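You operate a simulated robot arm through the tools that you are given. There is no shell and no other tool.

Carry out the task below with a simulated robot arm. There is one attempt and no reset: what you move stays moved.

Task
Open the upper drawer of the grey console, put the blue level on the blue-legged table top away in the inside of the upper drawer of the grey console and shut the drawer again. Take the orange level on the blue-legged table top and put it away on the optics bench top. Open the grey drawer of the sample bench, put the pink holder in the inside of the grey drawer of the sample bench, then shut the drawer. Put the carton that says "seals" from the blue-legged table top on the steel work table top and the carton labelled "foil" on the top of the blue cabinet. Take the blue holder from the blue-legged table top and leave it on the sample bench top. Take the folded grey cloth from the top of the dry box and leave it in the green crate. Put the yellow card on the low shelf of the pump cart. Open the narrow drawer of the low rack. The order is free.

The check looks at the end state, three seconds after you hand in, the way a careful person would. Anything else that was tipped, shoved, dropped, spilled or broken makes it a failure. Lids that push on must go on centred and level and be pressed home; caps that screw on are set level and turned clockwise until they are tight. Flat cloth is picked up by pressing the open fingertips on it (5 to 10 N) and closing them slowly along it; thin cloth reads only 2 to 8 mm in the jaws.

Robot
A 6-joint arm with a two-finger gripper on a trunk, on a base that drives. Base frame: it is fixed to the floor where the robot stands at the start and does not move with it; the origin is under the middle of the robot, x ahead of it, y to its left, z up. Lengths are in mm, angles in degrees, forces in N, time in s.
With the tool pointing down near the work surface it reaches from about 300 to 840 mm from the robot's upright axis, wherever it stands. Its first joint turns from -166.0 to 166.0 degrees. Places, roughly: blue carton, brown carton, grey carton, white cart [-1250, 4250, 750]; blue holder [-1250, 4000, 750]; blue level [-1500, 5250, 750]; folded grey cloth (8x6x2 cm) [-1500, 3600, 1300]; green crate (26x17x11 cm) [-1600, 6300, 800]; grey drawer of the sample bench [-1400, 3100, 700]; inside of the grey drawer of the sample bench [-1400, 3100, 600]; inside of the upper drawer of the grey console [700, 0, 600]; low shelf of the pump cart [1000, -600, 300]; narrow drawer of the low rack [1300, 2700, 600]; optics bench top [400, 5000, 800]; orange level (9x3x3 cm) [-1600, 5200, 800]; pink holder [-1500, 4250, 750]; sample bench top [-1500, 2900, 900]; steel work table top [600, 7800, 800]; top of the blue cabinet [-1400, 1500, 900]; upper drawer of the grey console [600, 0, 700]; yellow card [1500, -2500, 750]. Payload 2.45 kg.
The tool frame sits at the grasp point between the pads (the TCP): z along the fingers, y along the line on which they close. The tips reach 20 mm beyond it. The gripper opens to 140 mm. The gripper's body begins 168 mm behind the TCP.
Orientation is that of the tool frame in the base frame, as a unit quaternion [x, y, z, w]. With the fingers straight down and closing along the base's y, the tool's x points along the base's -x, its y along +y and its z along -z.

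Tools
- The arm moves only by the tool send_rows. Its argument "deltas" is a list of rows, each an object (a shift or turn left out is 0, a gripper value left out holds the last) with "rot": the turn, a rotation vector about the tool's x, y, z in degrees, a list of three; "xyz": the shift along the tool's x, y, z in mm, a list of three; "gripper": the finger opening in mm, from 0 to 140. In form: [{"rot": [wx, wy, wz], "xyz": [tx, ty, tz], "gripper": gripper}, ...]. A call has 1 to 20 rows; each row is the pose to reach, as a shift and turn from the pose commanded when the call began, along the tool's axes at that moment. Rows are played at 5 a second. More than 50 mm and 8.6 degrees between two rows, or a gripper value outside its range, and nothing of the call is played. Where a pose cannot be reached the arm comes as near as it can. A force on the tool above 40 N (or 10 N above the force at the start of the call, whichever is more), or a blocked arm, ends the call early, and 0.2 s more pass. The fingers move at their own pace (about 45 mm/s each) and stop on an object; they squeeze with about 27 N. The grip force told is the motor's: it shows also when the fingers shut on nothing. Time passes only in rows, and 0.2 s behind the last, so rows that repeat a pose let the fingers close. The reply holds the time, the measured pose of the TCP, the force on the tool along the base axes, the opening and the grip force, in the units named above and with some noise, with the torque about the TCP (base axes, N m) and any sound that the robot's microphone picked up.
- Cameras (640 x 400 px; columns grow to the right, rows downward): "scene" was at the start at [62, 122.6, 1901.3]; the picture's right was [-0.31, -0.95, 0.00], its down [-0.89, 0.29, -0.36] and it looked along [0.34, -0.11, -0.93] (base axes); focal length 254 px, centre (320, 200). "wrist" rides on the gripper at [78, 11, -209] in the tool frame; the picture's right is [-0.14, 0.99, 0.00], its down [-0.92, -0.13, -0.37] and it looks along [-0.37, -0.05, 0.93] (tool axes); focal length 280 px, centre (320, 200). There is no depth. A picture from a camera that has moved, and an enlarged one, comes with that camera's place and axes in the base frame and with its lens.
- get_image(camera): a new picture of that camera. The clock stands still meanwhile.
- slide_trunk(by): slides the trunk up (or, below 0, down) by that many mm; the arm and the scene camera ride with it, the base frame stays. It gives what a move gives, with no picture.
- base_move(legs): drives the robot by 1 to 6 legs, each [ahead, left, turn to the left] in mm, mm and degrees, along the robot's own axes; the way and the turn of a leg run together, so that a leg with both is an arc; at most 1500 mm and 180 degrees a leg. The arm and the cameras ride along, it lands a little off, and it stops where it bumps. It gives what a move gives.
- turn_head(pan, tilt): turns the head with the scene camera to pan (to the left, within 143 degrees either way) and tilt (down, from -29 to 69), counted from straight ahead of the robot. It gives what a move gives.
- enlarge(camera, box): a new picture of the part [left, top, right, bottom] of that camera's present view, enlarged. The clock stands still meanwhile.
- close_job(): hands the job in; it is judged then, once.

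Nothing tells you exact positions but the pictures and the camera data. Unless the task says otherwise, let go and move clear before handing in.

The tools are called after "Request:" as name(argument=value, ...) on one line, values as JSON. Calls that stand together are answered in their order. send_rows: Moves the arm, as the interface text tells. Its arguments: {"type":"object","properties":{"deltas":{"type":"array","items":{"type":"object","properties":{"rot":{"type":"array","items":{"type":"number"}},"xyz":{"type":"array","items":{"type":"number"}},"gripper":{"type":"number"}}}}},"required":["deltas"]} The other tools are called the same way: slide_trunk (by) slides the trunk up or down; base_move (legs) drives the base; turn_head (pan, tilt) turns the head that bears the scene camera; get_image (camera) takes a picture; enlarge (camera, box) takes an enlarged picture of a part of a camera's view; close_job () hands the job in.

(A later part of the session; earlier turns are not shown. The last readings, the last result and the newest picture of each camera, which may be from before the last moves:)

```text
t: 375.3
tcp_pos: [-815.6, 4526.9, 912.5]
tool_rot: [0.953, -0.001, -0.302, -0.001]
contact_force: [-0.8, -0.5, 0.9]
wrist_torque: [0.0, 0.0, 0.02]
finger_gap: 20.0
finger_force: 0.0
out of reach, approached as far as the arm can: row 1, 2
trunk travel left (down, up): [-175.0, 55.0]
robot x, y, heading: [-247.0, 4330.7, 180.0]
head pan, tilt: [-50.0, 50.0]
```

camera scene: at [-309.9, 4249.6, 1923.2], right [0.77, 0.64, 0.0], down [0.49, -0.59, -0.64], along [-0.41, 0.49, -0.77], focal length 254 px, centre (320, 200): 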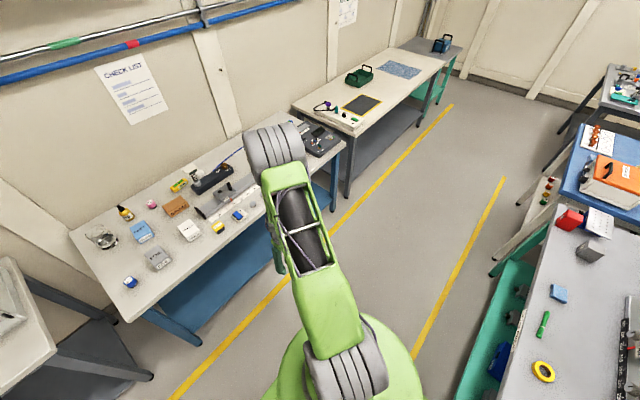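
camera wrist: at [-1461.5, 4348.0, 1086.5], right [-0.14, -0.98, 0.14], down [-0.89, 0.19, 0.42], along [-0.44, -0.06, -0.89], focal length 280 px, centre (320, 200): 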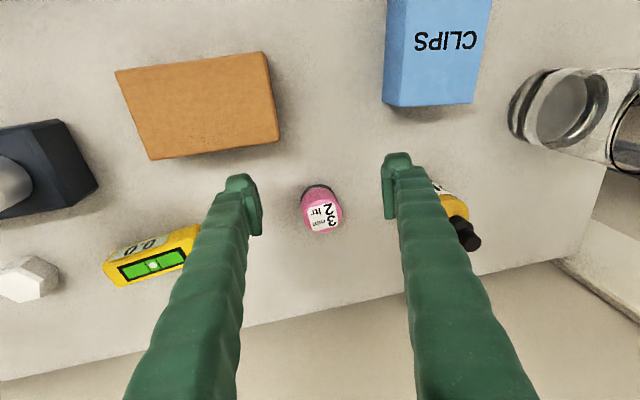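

A 35° tilt is exactly reachable, so I'll work with that. Back to the table for the pink holder, offset so it lies a bit to the robot's right.

Request:
base_move(legs=[[0, 140, 0], [585, 0, 0]])

Request:
send_rows(deltas=[{"xyz": [0, 0, 0], "gripper": 90}, {"xyz": [0, 0, 0]}, {"xyz": [0, 0, 0]}, {"xyz": [0, 0, 0]}])

Request:
get_image(camera="wrist")

```text
t: 380.2
tcp_pos: [-1401.4, 4389.6, 911.2]
tool_rot: [0.953, 0.0, -0.302, 0.0]
contact_force: [-0.7, 0.4, 0.3]
wrist_torque: [0.0, 0.03, 0.02]
finger_gap: 20.0
finger_force: 0.0
trunk travel left (down, up): [-175.0, 55.0]
robot x, y, heading: [-833.4, 4195.8, 179.8]
head pan, tilt: [-50.0, 50.0]
stopped in leg 2: the robot was blocked; the commanded pose is now the measured one
```

```text
t: 381.2
tcp_pos: [-1400.8, 4390.5, 911.6]
tool_rot: [0.954, 0.0, -0.301, 0.0]
contact_force: [-0.1, -0.1, 0.2]
wrist_torque: [-0.03, -0.03, 0.02]
finger_gap: 90.1
finger_force: 0.0
trunk travel left (down, up): [-175.0, 55.0]
robot x, y, heading: [-834.9, 4196.8, 179.9]
head pan, tilt: [-50.0, 50.0]
```

```text
taken
camera wrist: at [-1218.8, 4380.0, 1037.9], right [-0.11, -0.99, 0.08], down [-0.54, 0.13, 0.83], along [-0.83, 0.05, -0.55], focal length 280 px, centre (320, 200)
```

wrist: 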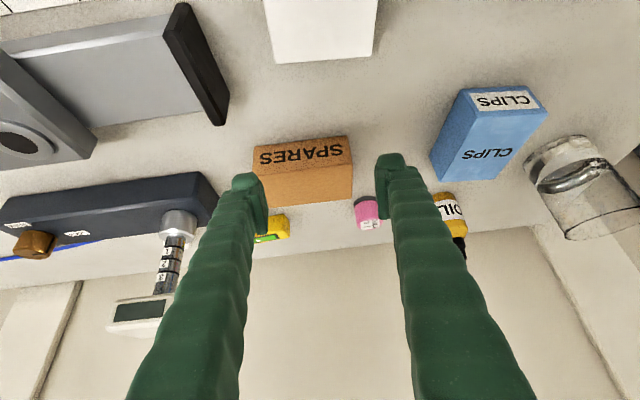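

The base touched the table front at x -833; I'll back off slightly and move the gripper to a pre-grasp behind the pink holder.

Request:
base_move(legs=[[-15, 0, 0]])

Request:
send_rows(deltas=[{"xyz": [-27, 12, 30]}, {"xyz": [-54, 24, 59]}, {"xyz": [-81, 36, 89]}, {"xyz": [-108, 48, 118]}, {"xyz": [-135.5, 60.5, 148]}, {"xyz": [-135.5, 60.5, 148]}])

Request:
get_image(camera="wrist")

```text
t: 382.0
tcp_pos: [-1386.5, 4390.5, 913.0]
tool_rot: [0.953, 0.0, -0.302, 0.001]
contact_force: [0.8, 0.4, 0.5]
wrist_torque: [-0.01, 0.04, 0.01]
finger_gap: 90.0
finger_force: 0.0
trunk travel left (down, up): [-175.0, 55.0]
robot x, y, heading: [-819.3, 4197.3, 179.9]
head pan, tilt: [-50.0, 50.0]
```

```text
t: 383.4
tcp_pos: [-1583.1, 4329.3, 867.8]
tool_rot: [0.953, 0.0, -0.302, 0.001]
contact_force: [-0.4, 0.5, 0.8]
wrist_torque: [0.0, 0.01, -0.02]
finger_gap: 89.7
finger_force: 0.1
trunk travel left (down, up): [-175.0, 55.0]
robot x, y, heading: [-822.7, 4194.0, 179.7]
head pan, tilt: [-50.0, 50.0]
```

```text
taken
camera wrist: at [-1399.8, 4318.9, 994.1], right [-0.11, -0.99, 0.08], down [-0.54, 0.13, 0.83], along [-0.83, 0.05, -0.55], focal length 280 px, centre (320, 200)
```

wrist: 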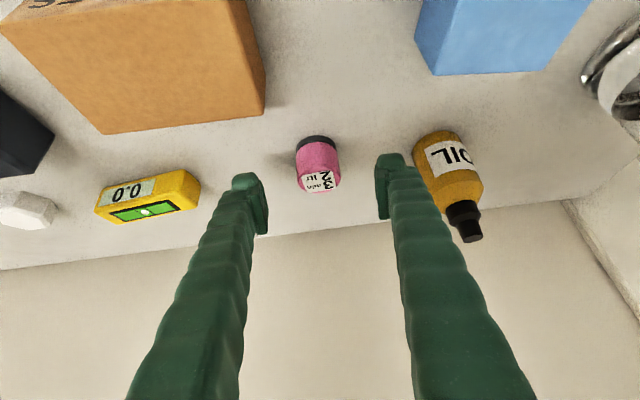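

The holder is centred between the fingers. I'll advance along the tool axis to grasp height.

Request:
send_rows(deltas=[{"xyz": [0, 0, 25]}, {"xyz": [0, 0, 48]}, {"xyz": [0, 0, 66]}])

Request:
send_rows(deltas=[{"xyz": [0, 0, 3]}, {"xyz": [0, 0, 6]}])

Request:
get_image(camera="wrist")

```text
t: 384.1
tcp_pos: [-1615.2, 4329.0, 822.9]
tool_rot: [0.954, 0.0, -0.301, 0.0]
contact_force: [13.3, -3.0, 15.8]
wrist_torque: [-0.09, -0.39, 0.06]
finger_gap: 90.0
finger_force: 0.1
trunk travel left (down, up): [-175.0, 55.0]
robot x, y, heading: [-816.5, 4195.5, 179.9]
head pan, tilt: [-50.0, 50.0]
stopped in row 3: the force on the tool passed its limit at 54 N (the readings are from after the stop); the commanded pose is now the measured one
```

```text
t: 384.6
tcp_pos: [-1614.6, 4329.2, 821.3]
tool_rot: [0.954, 0.001, -0.301, 0.0]
contact_force: [20.5, -2.9, 27.2]
wrist_torque: [-0.29, -0.57, 0.0]
finger_gap: 90.1
finger_force: 0.1
trunk travel left (down, up): [-175.0, 55.0]
robot x, y, heading: [-818.2, 4193.0, 179.7]
head pan, tilt: [-50.0, 50.0]
stopped in row 2: the force on the tool passed its limit at 45 N (the readings are from after the stop); the commanded pose is now the measured one
```

```text
taken
camera wrist: at [-1431.5, 4318.9, 948.3], right [-0.11, -0.99, 0.08], down [-0.54, 0.13, 0.83], along [-0.83, 0.05, -0.55], focal length 280 px, centre (320, 200)
```

wrist: 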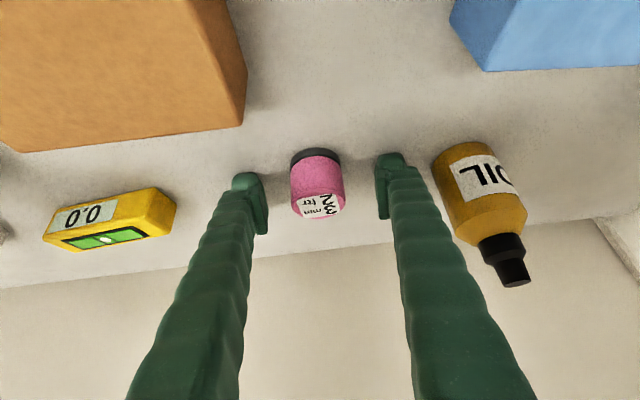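

The tips touch the table at TCP z 822, so the table top is at about z 795. The holder is at the grasp point; I'll ease up 2 mm and close.

Request:
send_rows(deltas=[{"xyz": [1.7, 0, -2.4]}, {"xyz": [1.7, 0, -2.4], "gripper": 20}, {"xyz": [1.7, 0, -2.4], "gripper": 20}, {"xyz": [1.7, 0, -2.4], "gripper": 20}, {"xyz": [1.7, 0, -2.4], "gripper": 20}, {"xyz": [1.7, 0, -2.4], "gripper": 20}])

Request:
send_rows(deltas=[{"xyz": [-6, 0, -9]}, {"xyz": [-17, 0, -25]}, {"xyz": [-34, 0, -50]}])

Request:
get_image(camera="wrist")

```text
t: 385.4
tcp_pos: [-1616.7, 4319.2, 824.0]
tool_rot: [0.952, 0.008, -0.305, 0.003]
contact_force: [0.0, -8.2, 4.7]
wrist_torque: [1.2, -0.41, -0.82]
finger_gap: 47.1
finger_force: 13.0
trunk travel left (down, up): [-175.0, 55.0]
robot x, y, heading: [-817.8, 4195.8, -179.8]
head pan, tilt: [-50.0, 50.0]
stopped in row 4: the force on the tool passed its limit at 47 N (the readings are from after the stop); the commanded pose is now the measured one
```

```text
t: 386.2
tcp_pos: [-1614.8, 4323.0, 882.2]
tool_rot: [0.953, 0.004, -0.302, 0.002]
contact_force: [0.0, -0.1, -0.9]
wrist_torque: [0.03, 0.01, -0.04]
finger_gap: 36.6
finger_force: 27.2
trunk travel left (down, up): [-175.0, 55.0]
robot x, y, heading: [-818.5, 4195.4, -180.0]
head pan, tilt: [-50.0, 50.0]
```

```text
taken
camera wrist: at [-1431.2, 4314.5, 1007.5], right [-0.1, -0.99, 0.08], down [-0.54, 0.12, 0.83], along [-0.83, 0.04, -0.55], focal length 280 px, centre (320, 200)
```

wrist: 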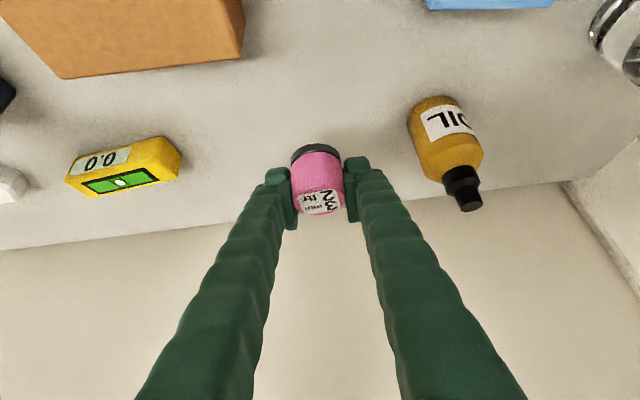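

The pink holder is gripped and lifted. I'll raise it further and back away from the table, then go to the open drawer.

Request:
send_rows(deltas=[{"xyz": [-15, 0, -33]}, {"xyz": [-20, 0, -70]}, {"xyz": [-20, 0, -115]}])

Request:
base_move(legs=[[-460, 0, 0], [0, 1230, 0]])

Request:
turn_head(pan=-10, tilt=55)

Request:
get_image(camera="scene")

Request:
get_image(camera="wrist")

```text
t: 387.1
tcp_pos: [-1564.0, 4323.8, 987.5]
tool_rot: [0.953, 0.005, -0.302, 0.001]
contact_force: [0.9, -0.3, -0.5]
wrist_torque: [0.0, 0.04, 0.01]
finger_gap: 37.1
finger_force: 26.7
trunk travel left (down, up): [-175.0, 55.0]
robot x, y, heading: [-817.6, 4197.2, -180.1]
head pan, tilt: [-50.0, 50.0]
```

```text
t: 400.4
tcp_pos: [-1109.9, 3105.7, 987.5]
tool_rot: [0.953, -0.001, -0.302, 0.0]
contact_force: [-0.2, 0.1, -1.4]
wrist_torque: [0.03, 0.02, 0.03]
finger_gap: 37.2
finger_force: 27.1
trunk travel left (down, up): [-175.0, 55.0]
robot x, y, heading: [-363.9, 2963.2, 179.2]
head pan, tilt: [-50.0, 50.0]
```

```text
t: 401.5
tcp_pos: [-1109.1, 3105.2, 987.5]
tool_rot: [0.953, -0.002, -0.302, -0.001]
contact_force: [-0.2, 0.3, -0.6]
wrist_torque: [-0.03, 0.01, 0.01]
finger_gap: 36.8
finger_force: 27.8
trunk travel left (down, up): [-175.0, 55.0]
robot x, y, heading: [-366.7, 2968.6, 179.3]
head pan, tilt: [-10.0, 55.0]
```

```text
taken
camera scene: at [-450.7, 2839.4, 1916.7], right [0.19, 0.98, 0.0], down [0.8, -0.15, -0.57], along [-0.56, 0.11, -0.82], focal length 254 px, centre (320, 200)
```

scene: 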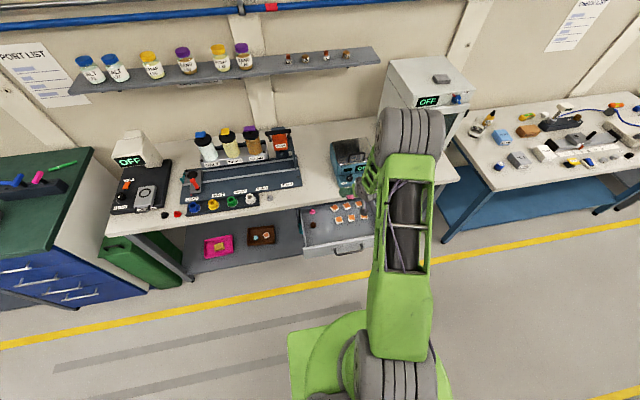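

```text
taken
camera wrist: at [-926.0, 3094.8, 1113.1], right [-0.12, -0.99, 0.08], down [-0.54, 0.13, 0.83], along [-0.83, 0.05, -0.55], focal length 280 px, centre (320, 200)
```

wrist: 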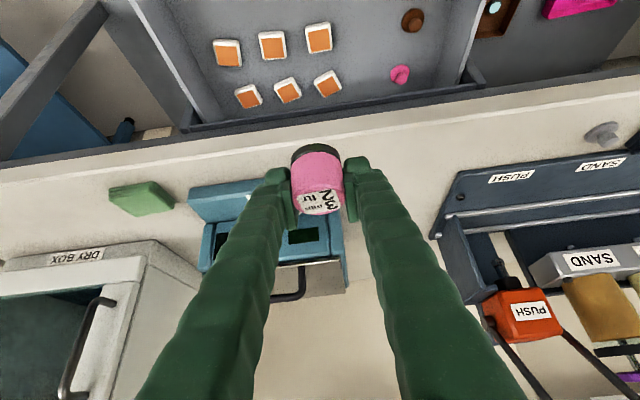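

The drawer is open below. I'll shift left so the holder goes into the free front-left part of the drawer, lower the trunk, then descend.

Request:
base_move(legs=[[0, 97, 0.7]])

Request:
slide_trunk(by=-120)

Request:
get_image(camera="wrist")

```text
t: 403.0
tcp_pos: [-1111.4, 2998.3, 987.8]
tool_rot: [0.953, 0.004, -0.302, 0.001]
contact_force: [0.0, -0.2, -0.3]
wrist_torque: [0.0, 0.0, 0.0]
finger_gap: 36.6
finger_force: 27.3
trunk travel left (down, up): [-175.0, 55.0]
robot x, y, heading: [-366.7, 2866.0, 180.0]
head pan, tilt: [-10.0, 55.0]
```

```text
t: 404.5
tcp_pos: [-1113.1, 2999.0, 867.3]
tool_rot: [0.953, 0.005, -0.302, 0.002]
contact_force: [-0.6, -0.5, -1.1]
wrist_torque: [0.0, -0.01, -0.04]
finger_gap: 36.7
finger_force: 27.0
trunk travel left (down, up): [-55.0, 175.0]
robot x, y, heading: [-368.6, 2867.8, 180.0]
head pan, tilt: [-10.0, 55.0]
```

```text
taken
camera wrist: at [-928.3, 2989.9, 993.4], right [-0.1, -0.99, 0.08], down [-0.54, 0.12, 0.83], along [-0.83, 0.04, -0.55], focal length 280 px, centre (320, 200)
```

wrist: 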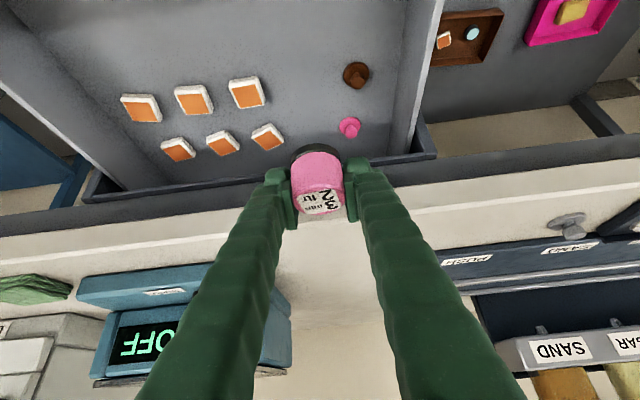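

Free spot confirmed between the brown piece and the samples. Descending into the drawer.

Request:
send_rows(deltas=[{"xyz": [24, -2, 33]}, {"xyz": [48, -4, 66]}, {"xyz": [73, -6, 99]}, {"xyz": [97, -8, 132]}, {"xyz": [115, -8, 156]}])

Request:
get_image(camera="wrist")

Request:
enlarge(camera="scene", box=[270, 170, 430, 290])

```text
t: 405.7
tcp_pos: [-1108.1, 3007.7, 672.4]
tool_rot: [0.953, 0.004, -0.302, 0.002]
contact_force: [-0.4, 0.1, -0.6]
wrist_torque: [-0.06, -0.03, 0.04]
finger_gap: 36.8
finger_force: 26.7
trunk travel left (down, up): [-55.0, 175.0]
robot x, y, heading: [-366.9, 2869.9, 179.9]
head pan, tilt: [-10.0, 55.0]
```

```text
taken
camera wrist: at [-924.4, 2998.2, 798.8], right [-0.1, -0.99, 0.08], down [-0.54, 0.12, 0.83], along [-0.83, 0.04, -0.55], focal length 280 px, centre (320, 200)
```

wrist: 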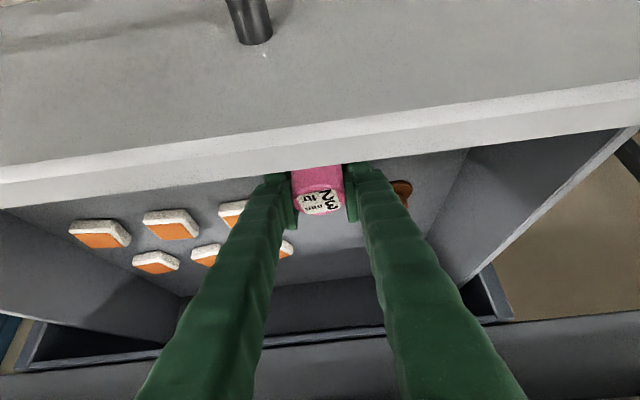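

```text
3.33 times, centred on (350, 230) of scene
camera zoom: at [-450.0, 2740.6, 1796.7], right [0.17, 0.98, 0.0], down [0.81, -0.14, -0.57], along [-0.56, 0.1, -0.82], focal length 846 px, centre (220, 100)
```

zoom: 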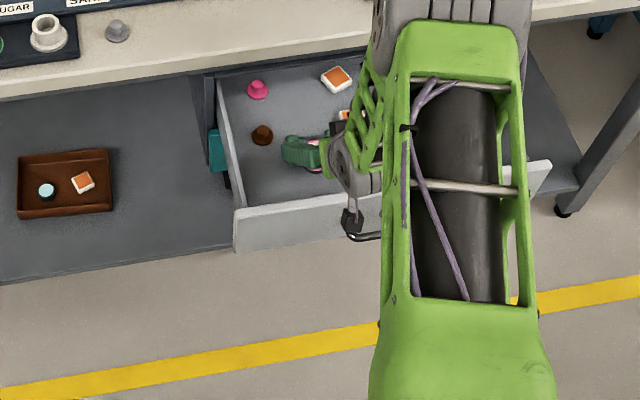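

Inside the drawer now, clear of the panel. I'll step down until the holder touches the drawer floor.

Request:
send_rows(deltas=[{"xyz": [2.9, 0, 4.1]}, {"xyz": [5.7, 0, 8.2]}])

Request:
send_rows(deltas=[{"xyz": [1.7, 0, 2.5]}, {"xyz": [3.4, 0, 4.9]}])

Request:
send_rows(deltas=[{"xyz": [1.7, 0, 2.5]}, {"xyz": [3.4, 0, 4.9]}])

```text
t: 406.3
tcp_pos: [-1111.4, 3007.8, 668.7]
tool_rot: [0.952, 0.004, -0.307, 0.001]
contact_force: [1.6, -2.1, 29.9]
wrist_torque: [-0.13, -0.68, -0.1]
finger_gap: 36.7
finger_force: 26.8
trunk travel left (down, up): [-55.0, 175.0]
robot x, y, heading: [-366.6, 2869.0, 180.3]
head pan, tilt: [-10.0, 55.0]
```

```text
t: 406.7
tcp_pos: [-1115.7, 3007.5, 668.5]
tool_rot: [0.951, 0.005, -0.31, 0.0]
contact_force: [-2.5, -2.0, 14.1]
wrist_torque: [-0.09, -0.5, -0.01]
finger_gap: 36.6
finger_force: 27.3
trunk travel left (down, up): [-55.0, 175.0]
robot x, y, heading: [-362.2, 2870.4, 180.2]
head pan, tilt: [-10.0, 55.0]
stopped in row 1: the force on the tool passed its limit at 43 N (the readings are from after the stop); the commanded pose is now the measured one
```

```text
t: 407.2
tcp_pos: [-1121.9, 3008.5, 669.2]
tool_rot: [0.949, 0.006, -0.316, 0.0]
contact_force: [-2.6, -3.2, 13.3]
wrist_torque: [-0.15, -0.36, -0.07]
finger_gap: 36.7
finger_force: 27.1
trunk travel left (down, up): [-55.0, 175.0]
robot x, y, heading: [-366.3, 2863.3, 179.9]
head pan, tilt: [-10.0, 55.0]
stopped in row 2: the force on the tool passed its limit at 43 N (the readings are from after the stop); the commanded pose is now the measured one
```

The holder is on the drawer floor. I'll ease up and release it.

Request:
send_rows(deltas=[{"xyz": [-0.5, 0, -0.8]}, {"xyz": [-0.5, 0, -0.8], "gripper": 50}, {"xyz": [-0.5, 0, -0.8], "gripper": 62}, {"xyz": [-0.5, 0, -0.8], "gripper": 62}])

Request:
send_rows(deltas=[{"xyz": [-10, 0, -16]}, {"xyz": [-24, 0, -36]}, {"xyz": [-46, 0, -66]}, {"xyz": [-70, 0, -100]}])

Request:
get_image(camera="wrist")

```text
t: 408.2
tcp_pos: [-1118.4, 3010.2, 667.5]
tool_rot: [0.95, 0.006, -0.313, 0.0]
contact_force: [-0.2, 7.0, 15.0]
wrist_torque: [-0.25, -0.02, -0.04]
finger_gap: 58.6
finger_force: 0.0
trunk travel left (down, up): [-55.0, 175.0]
robot x, y, heading: [-364.1, 2869.6, 180.1]
head pan, tilt: [-10.0, 55.0]
```

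```text
t: 409.2
tcp_pos: [-1113.8, 3007.5, 789.2]
tool_rot: [0.95, 0.006, -0.312, 0.001]
contact_force: [-0.7, 0.2, 0.5]
wrist_torque: [0.0, 0.01, -0.03]
finger_gap: 62.0
finger_force: 0.1
trunk travel left (down, up): [-55.0, 175.0]
robot x, y, heading: [-368.1, 2869.2, 180.0]
head pan, tilt: [-10.0, 55.0]
```

```text
taken
camera wrist: at [-927.2, 2998.4, 911.2], right [-0.1, -0.99, 0.08], down [-0.53, 0.12, 0.84], along [-0.84, 0.04, -0.53], focal length 280 px, centre (320, 200)
```

wrist: 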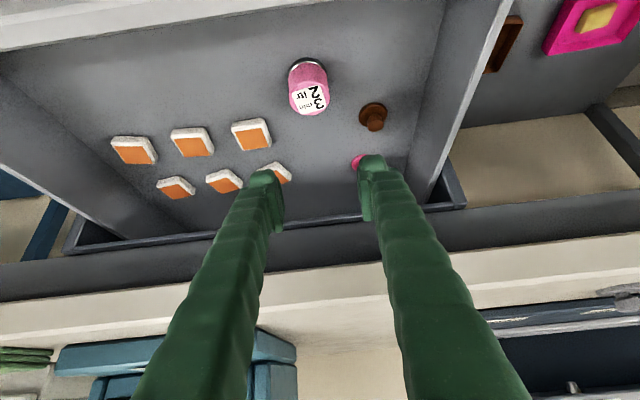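

The pink holder stands upright in the drawer. Now I'll pull the arm out and get ready to push the drawer shut.

Request:
send_rows(deltas=[{"xyz": [-17, 0, -25], "gripper": 0}, {"xyz": [-34, 0, -49]}, {"xyz": [0, -19, -79]}, {"xyz": [34, -38, -109]}, {"xyz": [69, -57, -139]}, {"xyz": [103, -76, -150]}, {"xyz": [138, -76, -169]}])

Request:
base_move(legs=[[-60, 0, 0]])

Request:
get_image(camera="wrist")

```text
t: 410.8
tcp_pos: [-904.1, 3087.1, 844.3]
tool_rot: [0.95, 0.005, -0.312, 0.0]
contact_force: [-0.3, 0.3, 0.2]
wrist_torque: [0.0, 0.01, 0.01]
finger_gap: 0.1
finger_force: 27.1
trunk travel left (down, up): [-55.0, 175.0]
robot x, y, heading: [-367.6, 2867.2, 179.9]
head pan, tilt: [-10.0, 55.0]
```

```text
t: 411.8
tcp_pos: [-844.4, 3086.6, 844.2]
tool_rot: [0.95, 0.005, -0.312, 0.0]
contact_force: [-0.1, -0.2, -0.1]
wrist_torque: [0.02, 0.05, 0.0]
finger_gap: 0.4
finger_force: 26.9
trunk travel left (down, up): [-55.0, 175.0]
robot x, y, heading: [-306.0, 2864.2, 179.5]
head pan, tilt: [-10.0, 55.0]
```

```text
taken
camera wrist: at [-658.6, 3077.4, 966.6], right [-0.1, -0.99, 0.08], down [-0.52, 0.12, 0.84], along [-0.85, 0.04, -0.53], focal length 280 px, centre (320, 200)
```

wrist: 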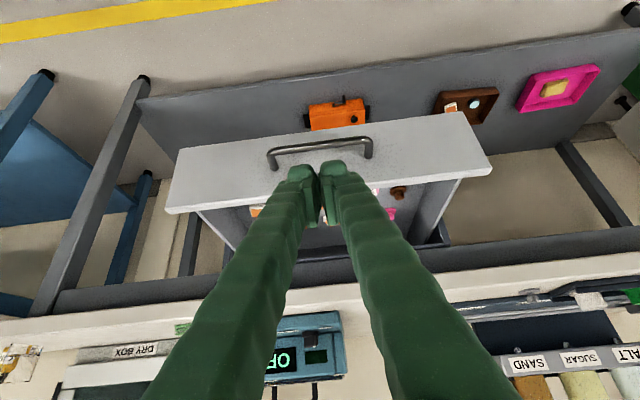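

The handle is right ahead. I'll lower the closed fingers in front of it and push with base and then arm.

Request:
send_rows(deltas=[{"xyz": [22, 0, 30]}, {"xyz": [44, 0, 60]}, {"xyz": [66, 0, 90]}, {"xyz": [82, 0, 112]}])

Request:
base_move(legs=[[200, 0, 0]])

Request:
get_image(camera="wrist")

```text
t: 412.8
tcp_pos: [-844.3, 3086.4, 705.8]
tool_rot: [0.95, 0.005, -0.313, 0.0]
contact_force: [-0.3, -0.9, 0.2]
wrist_torque: [0.04, -0.02, 0.01]
finger_gap: 0.0
finger_force: 27.1
trunk travel left (down, up): [-55.0, 175.0]
robot x, y, heading: [-310.2, 2872.7, 179.9]
head pan, tilt: [-10.0, 55.0]
```

```text
t: 414.4
tcp_pos: [-1046.6, 3087.8, 705.3]
tool_rot: [0.95, 0.004, -0.312, 0.0]
contact_force: [-0.1, -0.5, 0.3]
wrist_torque: [-0.01, 0.0, 0.01]
finger_gap: 0.0
finger_force: 29.4
trunk travel left (down, up): [-55.0, 175.0]
robot x, y, heading: [-510.8, 2866.9, 179.6]
head pan, tilt: [-10.0, 55.0]
```

```text
taken
camera wrist: at [-860.0, 3078.3, 827.6], right [-0.1, -0.99, 0.08], down [-0.52, 0.12, 0.84], along [-0.85, 0.05, -0.53], focal length 280 px, centre (320, 200)
```

wrist: 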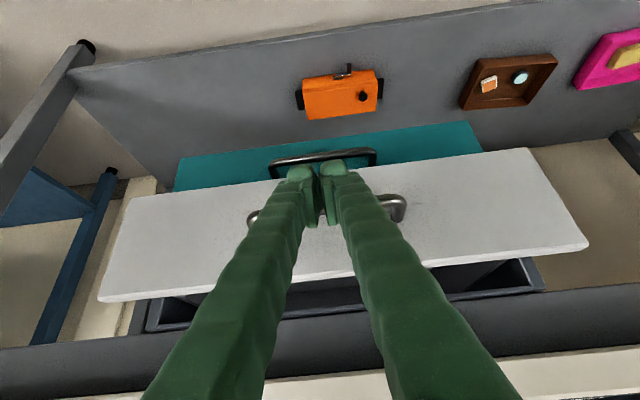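

The drawer is moving in. I'll finish with the arm until it is fully shut.

Request:
send_rows(deltas=[{"xyz": [-16, 0, 12]}, {"xyz": [-32, 0, 24]}, {"xyz": [-48, 0, 35.5]}, {"xyz": [-60, 0, 44]}, {"xyz": [-70, 0, 51.5]}, {"xyz": [-80, 0, 59]}])

Request:
get_image(camera="wrist")

Request:
enlarge(camera="scene", box=[270, 150, 470, 290])

```text
t: 415.6
tcp_pos: [-1119.5, 3087.0, 700.9]
tool_rot: [0.953, 0.0, -0.304, 0.001]
contact_force: [15.6, -0.6, 8.1]
wrist_torque: [0.06, 0.13, -0.13]
finger_gap: 0.0
finger_force: 29.3
trunk travel left (down, up): [-55.0, 175.0]
robot x, y, heading: [-508.3, 2865.5, 179.6]
head pan, tilt: [-10.0, 55.0]
stopped in row 6: the force on the tool passed its limit at 54 N (the readings are from after the stop); the commanded pose is now the measured one
```

```text
taken
camera wrist: at [-936.3, 3076.9, 826.8], right [-0.11, -0.99, 0.08], down [-0.54, 0.13, 0.83], along [-0.84, 0.05, -0.55], focal length 280 px, centre (320, 200)
```

wrist: 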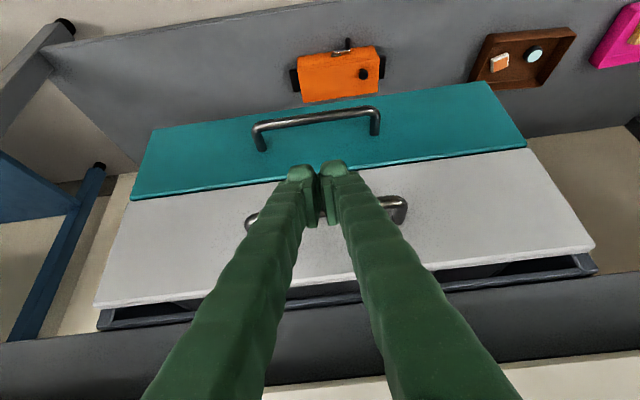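

```text
2.86 times, centred on (370, 220) of scene
camera zoom: at [-588.9, 2740.8, 1796.8], right [0.18, 0.98, 0.0], down [0.81, -0.15, -0.57], along [-0.56, 0.1, -0.82], focal length 726 px, centre (177, 143)
```

zoom: 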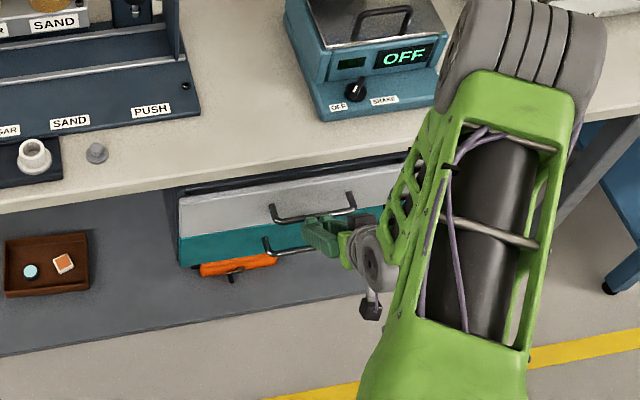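

The grey drawer is shut flush. I'll withdraw and go for the blue holder.

Request:
send_rows(deltas=[{"xyz": [25, 0, -17]}, {"xyz": [50, 0, -35]}, {"xyz": [50, 0, -75]}, {"xyz": [30, 0, -115]}, {"xyz": [10, 0, -155]}, {"xyz": [-10, 0, -200]}])

Request:
slide_trunk(by=120)

Request:
base_move(legs=[[-110, 0, 0], [0, -1075, 0.4]])

Request:
turn_head(pan=-10, tilt=50)

Request:
get_image(camera="scene")

Request:
get_image(camera="wrist")

```text
t: 417.0
tcp_pos: [-1017.0, 3086.7, 870.9]
tool_rot: [0.952, 0.001, -0.306, 0.001]
contact_force: [0.1, 0.4, -0.5]
wrist_torque: [0.03, 0.03, 0.01]
finger_gap: 0.0
finger_force: 29.4
trunk travel left (down, up): [-55.0, 175.0]
robot x, y, heading: [-510.3, 2868.7, 179.9]
head pan, tilt: [-10.0, 55.0]
```

```text
t: 418.5
tcp_pos: [-1015.6, 3088.4, 990.8]
tool_rot: [0.952, 0.003, -0.306, 0.002]
contact_force: [-1.3, 0.0, 0.3]
wrist_torque: [-0.01, 0.02, 0.02]
finger_gap: 0.1
finger_force: 29.6
trunk travel left (down, up): [-175.0, 55.0]
robot x, y, heading: [-507.7, 2869.7, 179.7]
head pan, tilt: [-10.0, 55.0]
```

```text
t: 429.0
tcp_pos: [-903.5, 4161.1, 991.4]
tool_rot: [0.952, 0.004, -0.305, 0.002]
contact_force: [-0.5, -0.3, -0.3]
wrist_torque: [0.01, 0.01, -0.01]
finger_gap: 0.1
finger_force: 29.2
trunk travel left (down, up): [-175.0, 55.0]
robot x, y, heading: [-396.7, 3943.5, 180.2]
head pan, tilt: [-10.0, 55.0]
```

```text
t: 429.7
tcp_pos: [-903.7, 4162.0, 991.2]
tool_rot: [0.953, 0.004, -0.305, 0.002]
contact_force: [-0.5, 0.3, 0.4]
wrist_torque: [-0.01, 0.01, -0.01]
finger_gap: 0.0
finger_force: 29.4
trunk travel left (down, up): [-175.0, 55.0]
robot x, y, heading: [-394.5, 3941.7, 179.8]
head pan, tilt: [-10.0, 50.0]
```

```text
taken
camera scene: at [-482.9, 3817.0, 1923.2], right [0.17, 0.98, 0.0], down [0.75, -0.13, -0.64], along [-0.63, 0.11, -0.77], focal length 254 px, centre (320, 200)
```

scene: 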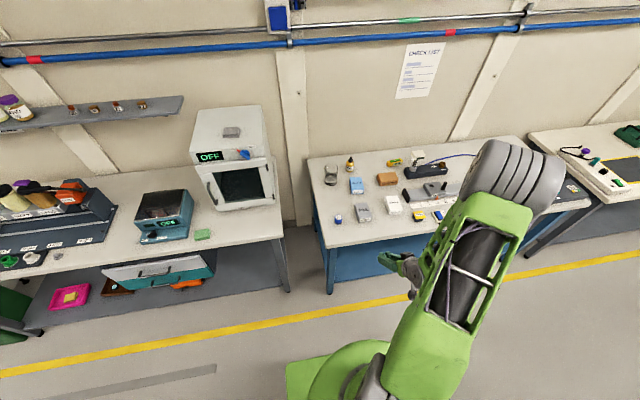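

```text
taken
camera wrist: at [-719.5, 4152.4, 1115.7], right [-0.1, -0.99, 0.08], down [-0.53, 0.13, 0.84], along [-0.84, 0.04, -0.54], focal length 280 px, centre (320, 200)
```

wrist: 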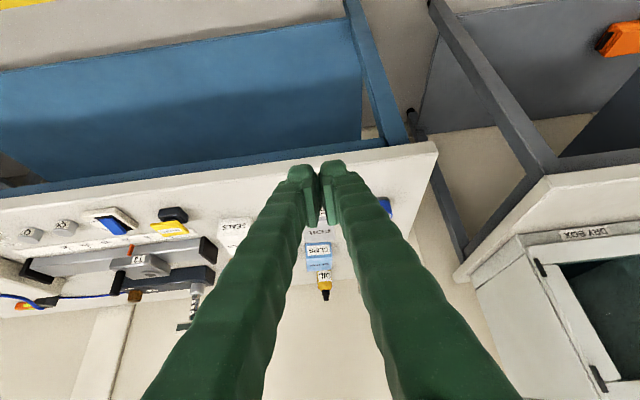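

The blue holder is at about [-1244, 4047]. I'll move in and take a pre-grasp pose.

Request:
base_move(legs=[[246, 0, 0]])

Request:
send_rows(deltas=[{"xyz": [5, 29, 26], "gripper": 90}, {"xyz": [10, 58, 52]}, {"xyz": [15, 87, 78]}, {"xyz": [19.7, 115, 103.7]}, {"xyz": [19.7, 115, 103.7]}])

Request:
get_image(camera="wrist")

```text
t: 431.5
tcp_pos: [-1151.9, 4162.4, 990.0]
tool_rot: [0.952, 0.002, -0.305, 0.001]
contact_force: [-0.6, -0.5, -0.3]
wrist_torque: [0.03, -0.02, 0.0]
finger_gap: 0.0
finger_force: 28.9
trunk travel left (down, up): [-175.0, 55.0]
robot x, y, heading: [-644.7, 3941.6, 179.9]
head pan, tilt: [-10.0, 50.0]
```

```text
t: 432.7
tcp_pos: [-1193.4, 4046.9, 895.8]
tool_rot: [0.952, 0.003, -0.305, 0.002]
contact_force: [-0.3, -0.7, -0.6]
wrist_torque: [0.0, 0.0, 0.02]
finger_gap: 90.2
finger_force: 0.0
trunk travel left (down, up): [-175.0, 55.0]
robot x, y, heading: [-642.1, 3944.4, 179.9]
head pan, tilt: [-10.0, 50.0]
```

```text
taken
camera wrist: at [-1009.2, 4037.6, 1019.3], right [-0.11, -0.99, 0.08], down [-0.53, 0.13, 0.84], along [-0.84, 0.04, -0.54], focal length 280 px, centre (320, 200)
```

wrist: 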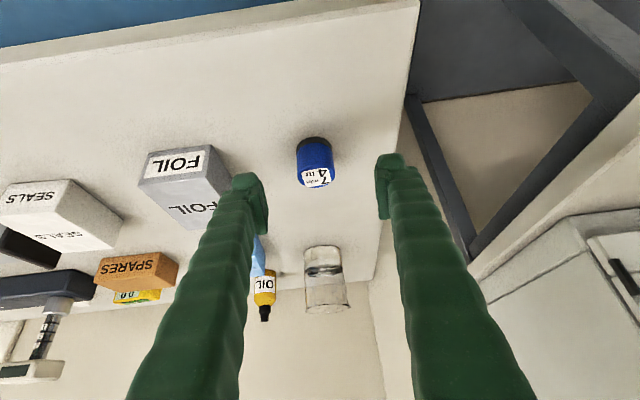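

Holder centred. Advancing to grasp height, then closing.

Request:
send_rows(deltas=[{"xyz": [-1.3, 0, 23]}, {"xyz": [-2.6, 0, 46]}, {"xyz": [-3.9, 0, 69]}, {"xyz": [-5.1, 0, 88]}])

Request:
get_image(camera="wrist")

```text
t: 433.7
tcp_pos: [-1249.0, 4046.9, 826.1]
tool_rot: [0.952, 0.002, -0.305, 0.002]
contact_force: [0.1, 0.5, 0.7]
wrist_torque: [-0.02, 0.0, -0.01]
finger_gap: 89.8
finger_force: 0.0
trunk travel left (down, up): [-175.0, 55.0]
robot x, y, heading: [-640.9, 3944.7, 180.0]
head pan, tilt: [-10.0, 50.0]
```

```text
taken
camera wrist: at [-1064.7, 4036.9, 951.9], right [-0.11, -0.99, 0.08], down [-0.53, 0.13, 0.84], along [-0.84, 0.04, -0.54], focal length 280 px, centre (320, 200)
```

wrist: 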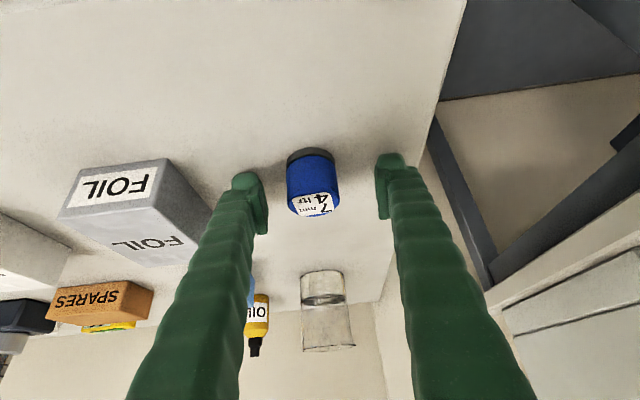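

Slight lateral correction, then close.

Request:
send_rows(deltas=[{"xyz": [0, -5.5, 0]}, {"xyz": [0, -5.5, 0], "gripper": 50}, {"xyz": [0, -5.5, 0], "gripper": 42}, {"xyz": [0, -5.5, 0], "gripper": 20}, {"xyz": [0, -5.5, 0], "gripper": 20}, {"xyz": [0, -5.5, 0], "gripper": 20}])

Request:
send_rows(deltas=[{"xyz": [-6, 0, -8]}, {"xyz": [-17, 0, -25]}, {"xyz": [-30, 0, -55]}, {"xyz": [-40, 0, -95]}, {"xyz": [-45, 0, -135]}])

Request:
get_image(camera="wrist")

```text
t: 435.1
tcp_pos: [-1248.1, 4052.3, 827.0]
tool_rot: [0.952, 0.002, -0.306, 0.001]
contact_force: [0.1, 0.1, 0.2]
wrist_torque: [0.1, -0.01, -0.03]
finger_gap: 37.0
finger_force: 27.0
trunk travel left (down, up): [-175.0, 55.0]
robot x, y, heading: [-643.3, 3942.5, 180.0]
head pan, tilt: [-10.0, 50.0]
```

```text
t: 436.3
tcp_pos: [-1207.0, 4052.7, 963.2]
tool_rot: [0.952, 0.003, -0.306, 0.002]
contact_force: [-0.2, -0.4, -1.0]
wrist_torque: [0.02, 0.02, -0.02]
finger_gap: 37.5
finger_force: 27.2
trunk travel left (down, up): [-175.0, 55.0]
robot x, y, heading: [-642.2, 3944.2, 179.8]
head pan, tilt: [-10.0, 50.0]
```

```text
taken
camera wrist: at [-1022.2, 4042.9, 1087.5], right [-0.11, -0.99, 0.08], down [-0.53, 0.13, 0.84], along [-0.84, 0.04, -0.54], focal length 280 px, centre (320, 200)
```

wrist: 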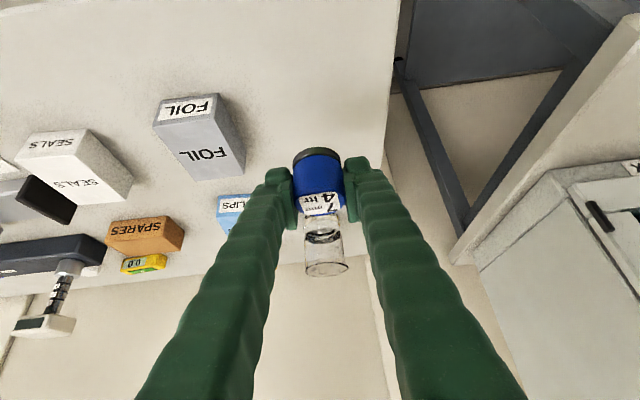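

The blue holder is held cleanly. I'll drive to the sample bench and set it on the free area between the dispenser and the shaker.

Request:
base_move(legs=[[-240, 0, 0], [0, 1042, 0.1], [290, 0, 0]])

Request:
get_image(camera="wrist")

Request:
get_image(camera="scene")

```text
t: 448.7
tcp_pos: [-1257.9, 3008.1, 961.1]
tool_rot: [0.952, 0.005, -0.305, 0.002]
contact_force: [0.9, -1.6, -2.1]
wrist_torque: [0.0, 0.01, -0.01]
finger_gap: 37.2
finger_force: 26.7
trunk travel left (down, up): [-175.0, 55.0]
robot x, y, heading: [-686.5, 2901.2, -179.8]
head pan, tilt: [-10.0, 50.0]
```

```text
taken
camera wrist: at [-1071.9, 2998.8, 1086.6], right [-0.1, -0.99, 0.08], down [-0.54, 0.12, 0.84], along [-0.84, 0.04, -0.54], focal length 280 px, centre (320, 200)
```

wrist: 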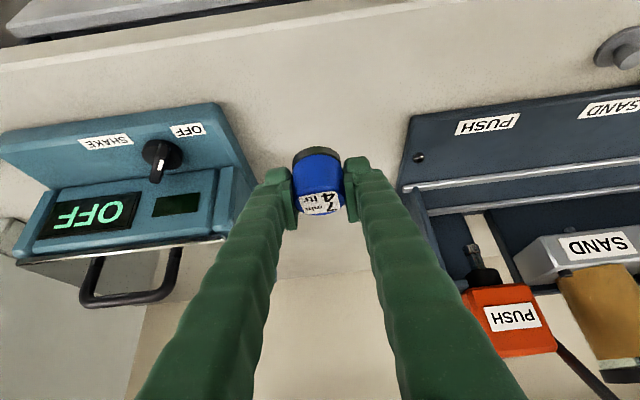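

```text
taken
camera scene: at [-777.6, 2774.6, 1923.1], right [0.17, 0.99, 0.0], down [0.76, -0.13, -0.64], along [-0.63, 0.11, -0.77], focal length 254 px, centre (320, 200)
```

scene: 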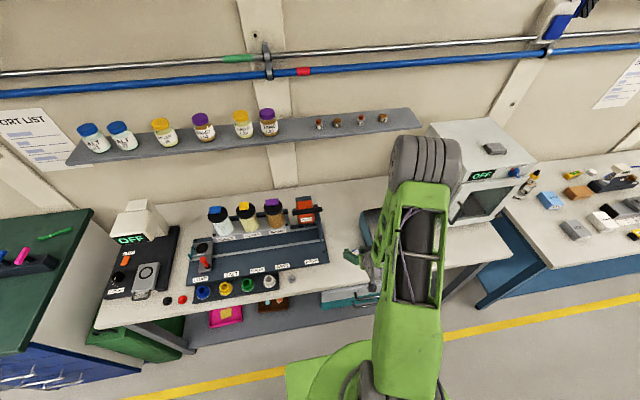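

Free bench surface below. Descending to place the blue holder.

Request:
send_rows(deltas=[{"xyz": [13, 0, 30]}, {"xyz": [26, 0, 60]}, {"xyz": [39, 0, 90]}, {"xyz": [49, 0, 115]}])

Request:
send_rows(deltas=[{"xyz": [1.7, 0, 2.5]}, {"xyz": [3.4, 0, 4.9]}])

```text
t: 449.5
tcp_pos: [-1276.4, 3008.5, 883.6]
tool_rot: [0.95, 0.006, -0.314, 0.001]
contact_force: [16.7, -1.0, 37.1]
wrist_torque: [-0.05, -0.6, -0.07]
finger_gap: 37.2
finger_force: 27.3
trunk travel left (down, up): [-175.0, 55.0]
robot x, y, heading: [-692.1, 2905.6, -179.5]
head pan, tilt: [-10.0, 50.0]
stopped in row 3: the force on the tool passed its limit at 127 N (the readings are from after the stop); the commanded pose is now the measured one
```

```text
t: 449.9
tcp_pos: [-1277.4, 3009.2, 884.2]
tool_rot: [0.949, 0.005, -0.317, 0.0]
contact_force: [13.9, -3.1, 31.6]
wrist_torque: [-0.06, -0.81, -0.05]
finger_gap: 36.9
finger_force: 27.0
trunk travel left (down, up): [-175.0, 55.0]
robot x, y, heading: [-690.5, 2901.7, -179.6]
head pan, tilt: [-10.0, 50.0]
stopped in row 1: the force on the tool passed its limit at 58 N (the readings are from after the stop); the commanded pose is now the measured one
```

The bench top is higher than I assumed (about z 854), so it touched early and hard. I'll ease off, release the holder gently and check it.

Request:
send_rows(deltas=[{"xyz": [-1.2, 0, -1.6]}, {"xyz": [-1.2, 0, -1.6]}])

Request:
get_image(camera="wrist")

```text
t: 450.5
tcp_pos: [-1276.7, 3008.4, 884.2]
tool_rot: [0.949, 0.005, -0.314, 0.002]
contact_force: [9.0, 0.3, 17.4]
wrist_torque: [0.02, -0.31, -0.02]
finger_gap: 37.1
finger_force: 27.1
trunk travel left (down, up): [-175.0, 55.0]
robot x, y, heading: [-688.5, 2903.8, -179.7]
head pan, tilt: [-10.0, 50.0]
```

```text
taken
camera wrist: at [-1090.7, 2999.2, 1005.4], right [-0.1, -0.99, 0.08], down [-0.52, 0.12, 0.85], along [-0.85, 0.04, -0.53], focal length 280 px, centre (320, 200)
```

wrist: 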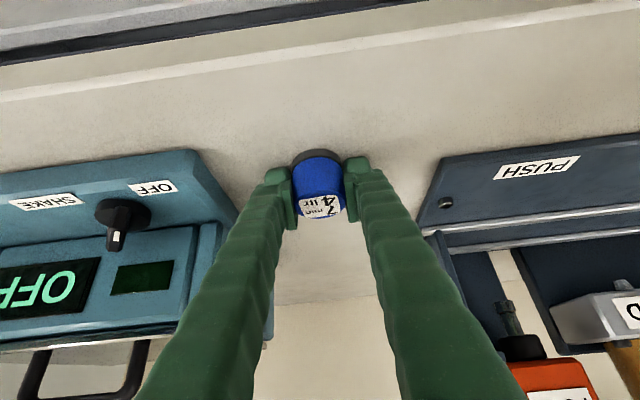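

The holder stands on the bench. Releasing and retreating.

Request:
send_rows(deltas=[{"xyz": [-0.8, 0, -1.0]}, {"xyz": [-0.8, 0, -1.0], "gripper": 48}, {"xyz": [-0.8, 0, -1.0], "gripper": 60}, {"xyz": [-0.8, 0, -1.0], "gripper": 60}])

Request:
send_rows(deltas=[{"xyz": [-8, 0, -12]}, {"xyz": [-20, 0, -30]}, {"xyz": [-38, 0, -55]}, {"xyz": [-45, 0, -90]}])

Request:
get_image(camera="wrist")

```text
t: 451.5
tcp_pos: [-1278.7, 3008.0, 882.7]
tool_rot: [0.949, 0.006, -0.314, 0.002]
contact_force: [0.3, -0.4, -0.4]
wrist_torque: [-0.01, 0.02, 0.0]
finger_gap: 59.9
finger_force: 0.1
trunk travel left (down, up): [-175.0, 55.0]
robot x, y, heading: [-690.1, 2905.6, -179.6]
head pan, tilt: [-10.0, 50.0]
```

```text
t: 452.5
tcp_pos: [-1258.1, 3007.8, 984.0]
tool_rot: [0.949, 0.005, -0.315, 0.002]
contact_force: [-0.5, -0.8, 0.2]
wrist_torque: [-0.01, 0.03, -0.03]
finger_gap: 59.9
finger_force: 0.0
trunk travel left (down, up): [-175.0, 55.0]
robot x, y, heading: [-691.0, 2903.7, -179.9]
head pan, tilt: [-10.0, 50.0]
```

```text
taken
camera wrist: at [-1072.5, 2999.4, 1105.8], right [-0.1, -0.99, 0.08], down [-0.52, 0.12, 0.85], along [-0.85, 0.04, -0.53], focal length 280 px, centre (320, 200)
```

wrist: 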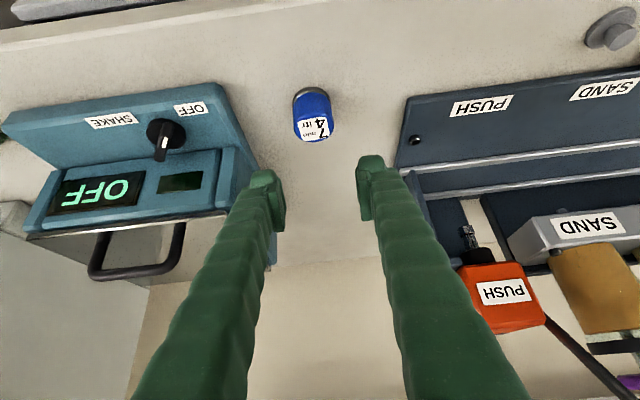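

The blue holder is placed. Next the FOIL carton at about [-1273, 4188]; I'll drive back to the table.

Request:
base_move(legs=[[-290, 0, 0], [0, -1180, 0], [260, 0, 0]])

Request:
send_rows(deltas=[{"xyz": [0, 0, 0], "gripper": 110}, {"xyz": [0, 0, 0]}, {"xyz": [0, 0, 0]}])

Request:
get_image(camera="wrist")

```text
t: 466.1
tcp_pos: [-1234.0, 4181.9, 984.5]
tool_rot: [0.95, 0.005, -0.313, 0.002]
contact_force: [-0.2, 0.9, 0.1]
wrist_torque: [-0.02, -0.05, 0.0]
finger_gap: 60.2
finger_force: 0.0
trunk travel left (down, up): [-175.0, 55.0]
robot x, y, heading: [-659.5, 4071.2, -179.8]
head pan, tilt: [-10.0, 50.0]
```

```text
t: 466.9
tcp_pos: [-1231.4, 4181.4, 983.1]
tool_rot: [0.949, 0.005, -0.314, 0.002]
contact_force: [0.2, 0.2, 0.4]
wrist_torque: [-0.02, 0.03, 0.0]
finger_gap: 109.9
finger_force: 0.1
trunk travel left (down, up): [-175.0, 55.0]
robot x, y, heading: [-661.4, 4071.7, -179.8]
head pan, tilt: [-10.0, 50.0]
```

```text
taken
camera wrist: at [-1045.6, 4171.8, 1105.2], right [-0.1, -0.99, 0.08], down [-0.52, 0.12, 0.85], along [-0.85, 0.04, -0.53], focal length 280 px, centre (320, 200)
```

wrist: 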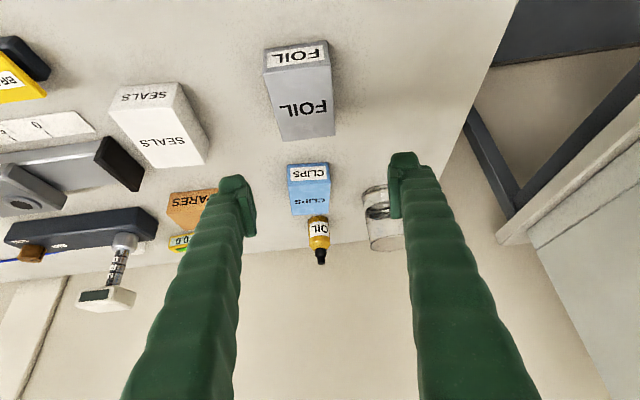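

FOIL is centred at about [-1271, 4190], about 70 mm wide. I'll align and descend around it.

Request:
send_rows(deltas=[{"xyz": [5, -9, 12]}, {"xyz": [20, -9, 50]}, {"xyz": [36, -9, 88]}, {"xyz": [50, -9, 123]}, {"xyz": [59, -9, 146]}])

Request:
get_image(camera="wrist")

```text
t: 468.1
tcp_pos: [-1272.1, 4189.5, 830.8]
tool_rot: [0.949, 0.006, -0.315, 0.002]
contact_force: [0.2, 0.0, -1.0]
wrist_torque: [0.02, -0.01, 0.0]
finger_gap: 110.0
finger_force: 0.0
trunk travel left (down, up): [-175.0, 55.0]
robot x, y, heading: [-663.4, 4073.1, -179.9]
head pan, tilt: [-10.0, 50.0]
```

```text
taken
camera wrist: at [-1086.1, 4180.8, 952.5], right [-0.1, -0.99, 0.08], down [-0.52, 0.12, 0.85], along [-0.85, 0.04, -0.53], focal length 280 px, centre (320, 200)
```

wrist: 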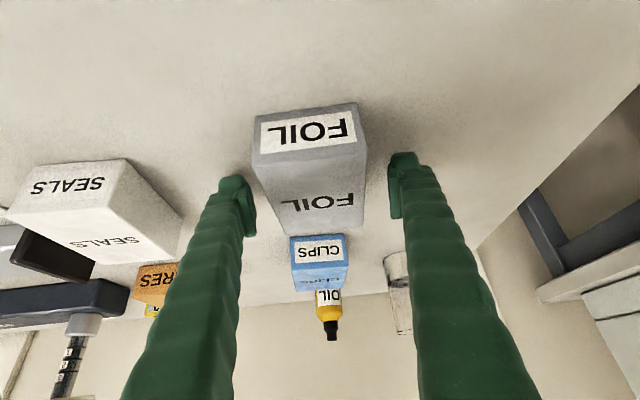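

The box is nicely between the fingers. Small lateral correction and close.

Request:
send_rows(deltas=[{"xyz": [1.2, -4, 1.6]}, {"xyz": [1.2, -4, 1.6], "gripper": 80}, {"xyz": [1.2, -4, 1.6], "gripper": 74}, {"xyz": [1.2, -4, 1.6], "gripper": 50}, {"xyz": [1.2, -4, 1.6], "gripper": 50}, {"xyz": [1.2, -4, 1.6], "gripper": 50}])

Request:
send_rows(deltas=[{"xyz": [-6, 0, -8]}, {"xyz": [-18, 0, -24]}, {"xyz": [-34, 0, -50]}, {"xyz": [-45, 0, -90]}, {"xyz": [-50, 0, -130]}])

Request:
get_image(camera="wrist")

```text
t: 469.5
tcp_pos: [-1272.4, 4192.5, 829.5]
tool_rot: [0.95, 0.005, -0.314, 0.001]
contact_force: [0.0, 0.3, 0.2]
wrist_torque: [0.0, 0.01, 0.02]
finger_gap: 74.3
finger_force: 27.5
trunk travel left (down, up): [-175.0, 55.0]
robot x, y, heading: [-661.2, 4074.8, -180.0]
head pan, tilt: [-10.0, 50.0]
```

```text
t: 470.7
tcp_pos: [-1233.5, 4191.7, 963.5]
tool_rot: [0.95, 0.006, -0.314, 0.003]
contact_force: [0.4, -0.5, 0.1]
wrist_torque: [0.02, 0.04, -0.02]
finger_gap: 74.3
finger_force: 26.9
trunk travel left (down, up): [-175.0, 55.0]
robot x, y, heading: [-663.2, 4072.4, -179.8]
head pan, tilt: [-10.0, 50.0]
```

```text
taken
camera wrist: at [-1046.5, 4183.6, 1086.0], right [-0.1, -0.99, 0.08], down [-0.52, 0.12, 0.85], along [-0.85, 0.04, -0.53], focal length 280 px, centre (320, 200)
```

wrist: 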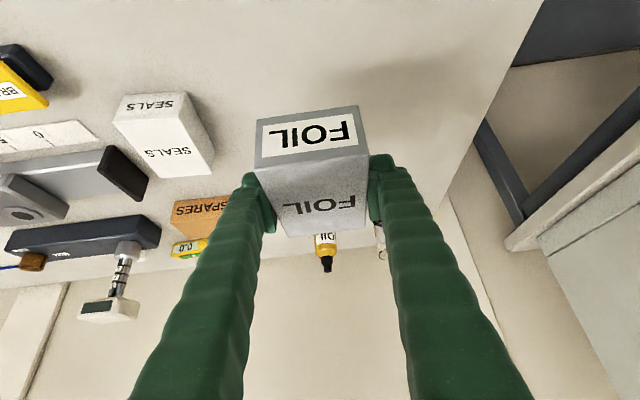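

FOIL is held. I'll drive to the blue cabinet and look at its top.

Request:
base_move(legs=[[-260, 0, 0], [0, 1500, 0], [0, 1080, 0]])

Request:
turn_head(pan=0, tilt=45)

Request:
get_image(camera="scene")

```text
t: 494.8
tcp_pos: [-970.2, 1615.2, 964.2]
tool_rot: [0.949, 0.002, -0.314, 0.001]
contact_force: [0.4, 0.9, -0.7]
wrist_torque: [0.03, 0.02, -0.02]
finger_gap: 74.2
finger_force: 27.1
trunk travel left (down, up): [-175.0, 55.0]
robot x, y, heading: [-399.1, 1493.8, 179.6]
head pan, tilt: [-10.0, 50.0]
```

```text
t: 495.6
tcp_pos: [-971.4, 1614.8, 963.4]
tool_rot: [0.949, 0.001, -0.314, 0.0]
contact_force: [0.0, -1.1, 0.0]
wrist_torque: [-0.02, 0.02, -0.04]
finger_gap: 74.2
finger_force: 27.2
trunk travel left (down, up): [-175.0, 55.0]
robot x, y, heading: [-396.6, 1492.9, 179.5]
head pan, tilt: [0.0, 45.0]
```

```text
taken
camera scene: at [-492.0, 1352.7, 1930.1], right [0.01, 1.0, 0.0], down [0.71, 0.0, -0.71], along [-0.71, 0.0, -0.71], focal length 254 px, centre (320, 200)
```

scene: 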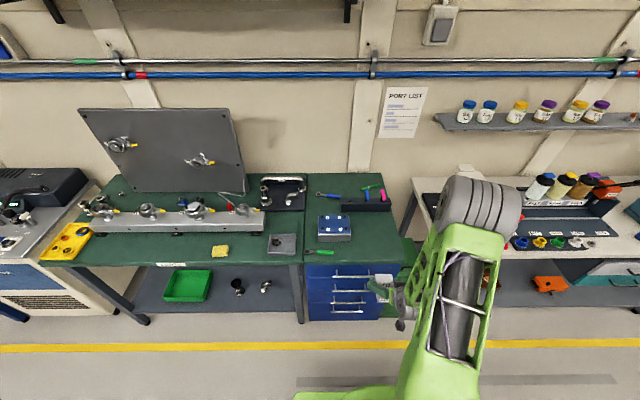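

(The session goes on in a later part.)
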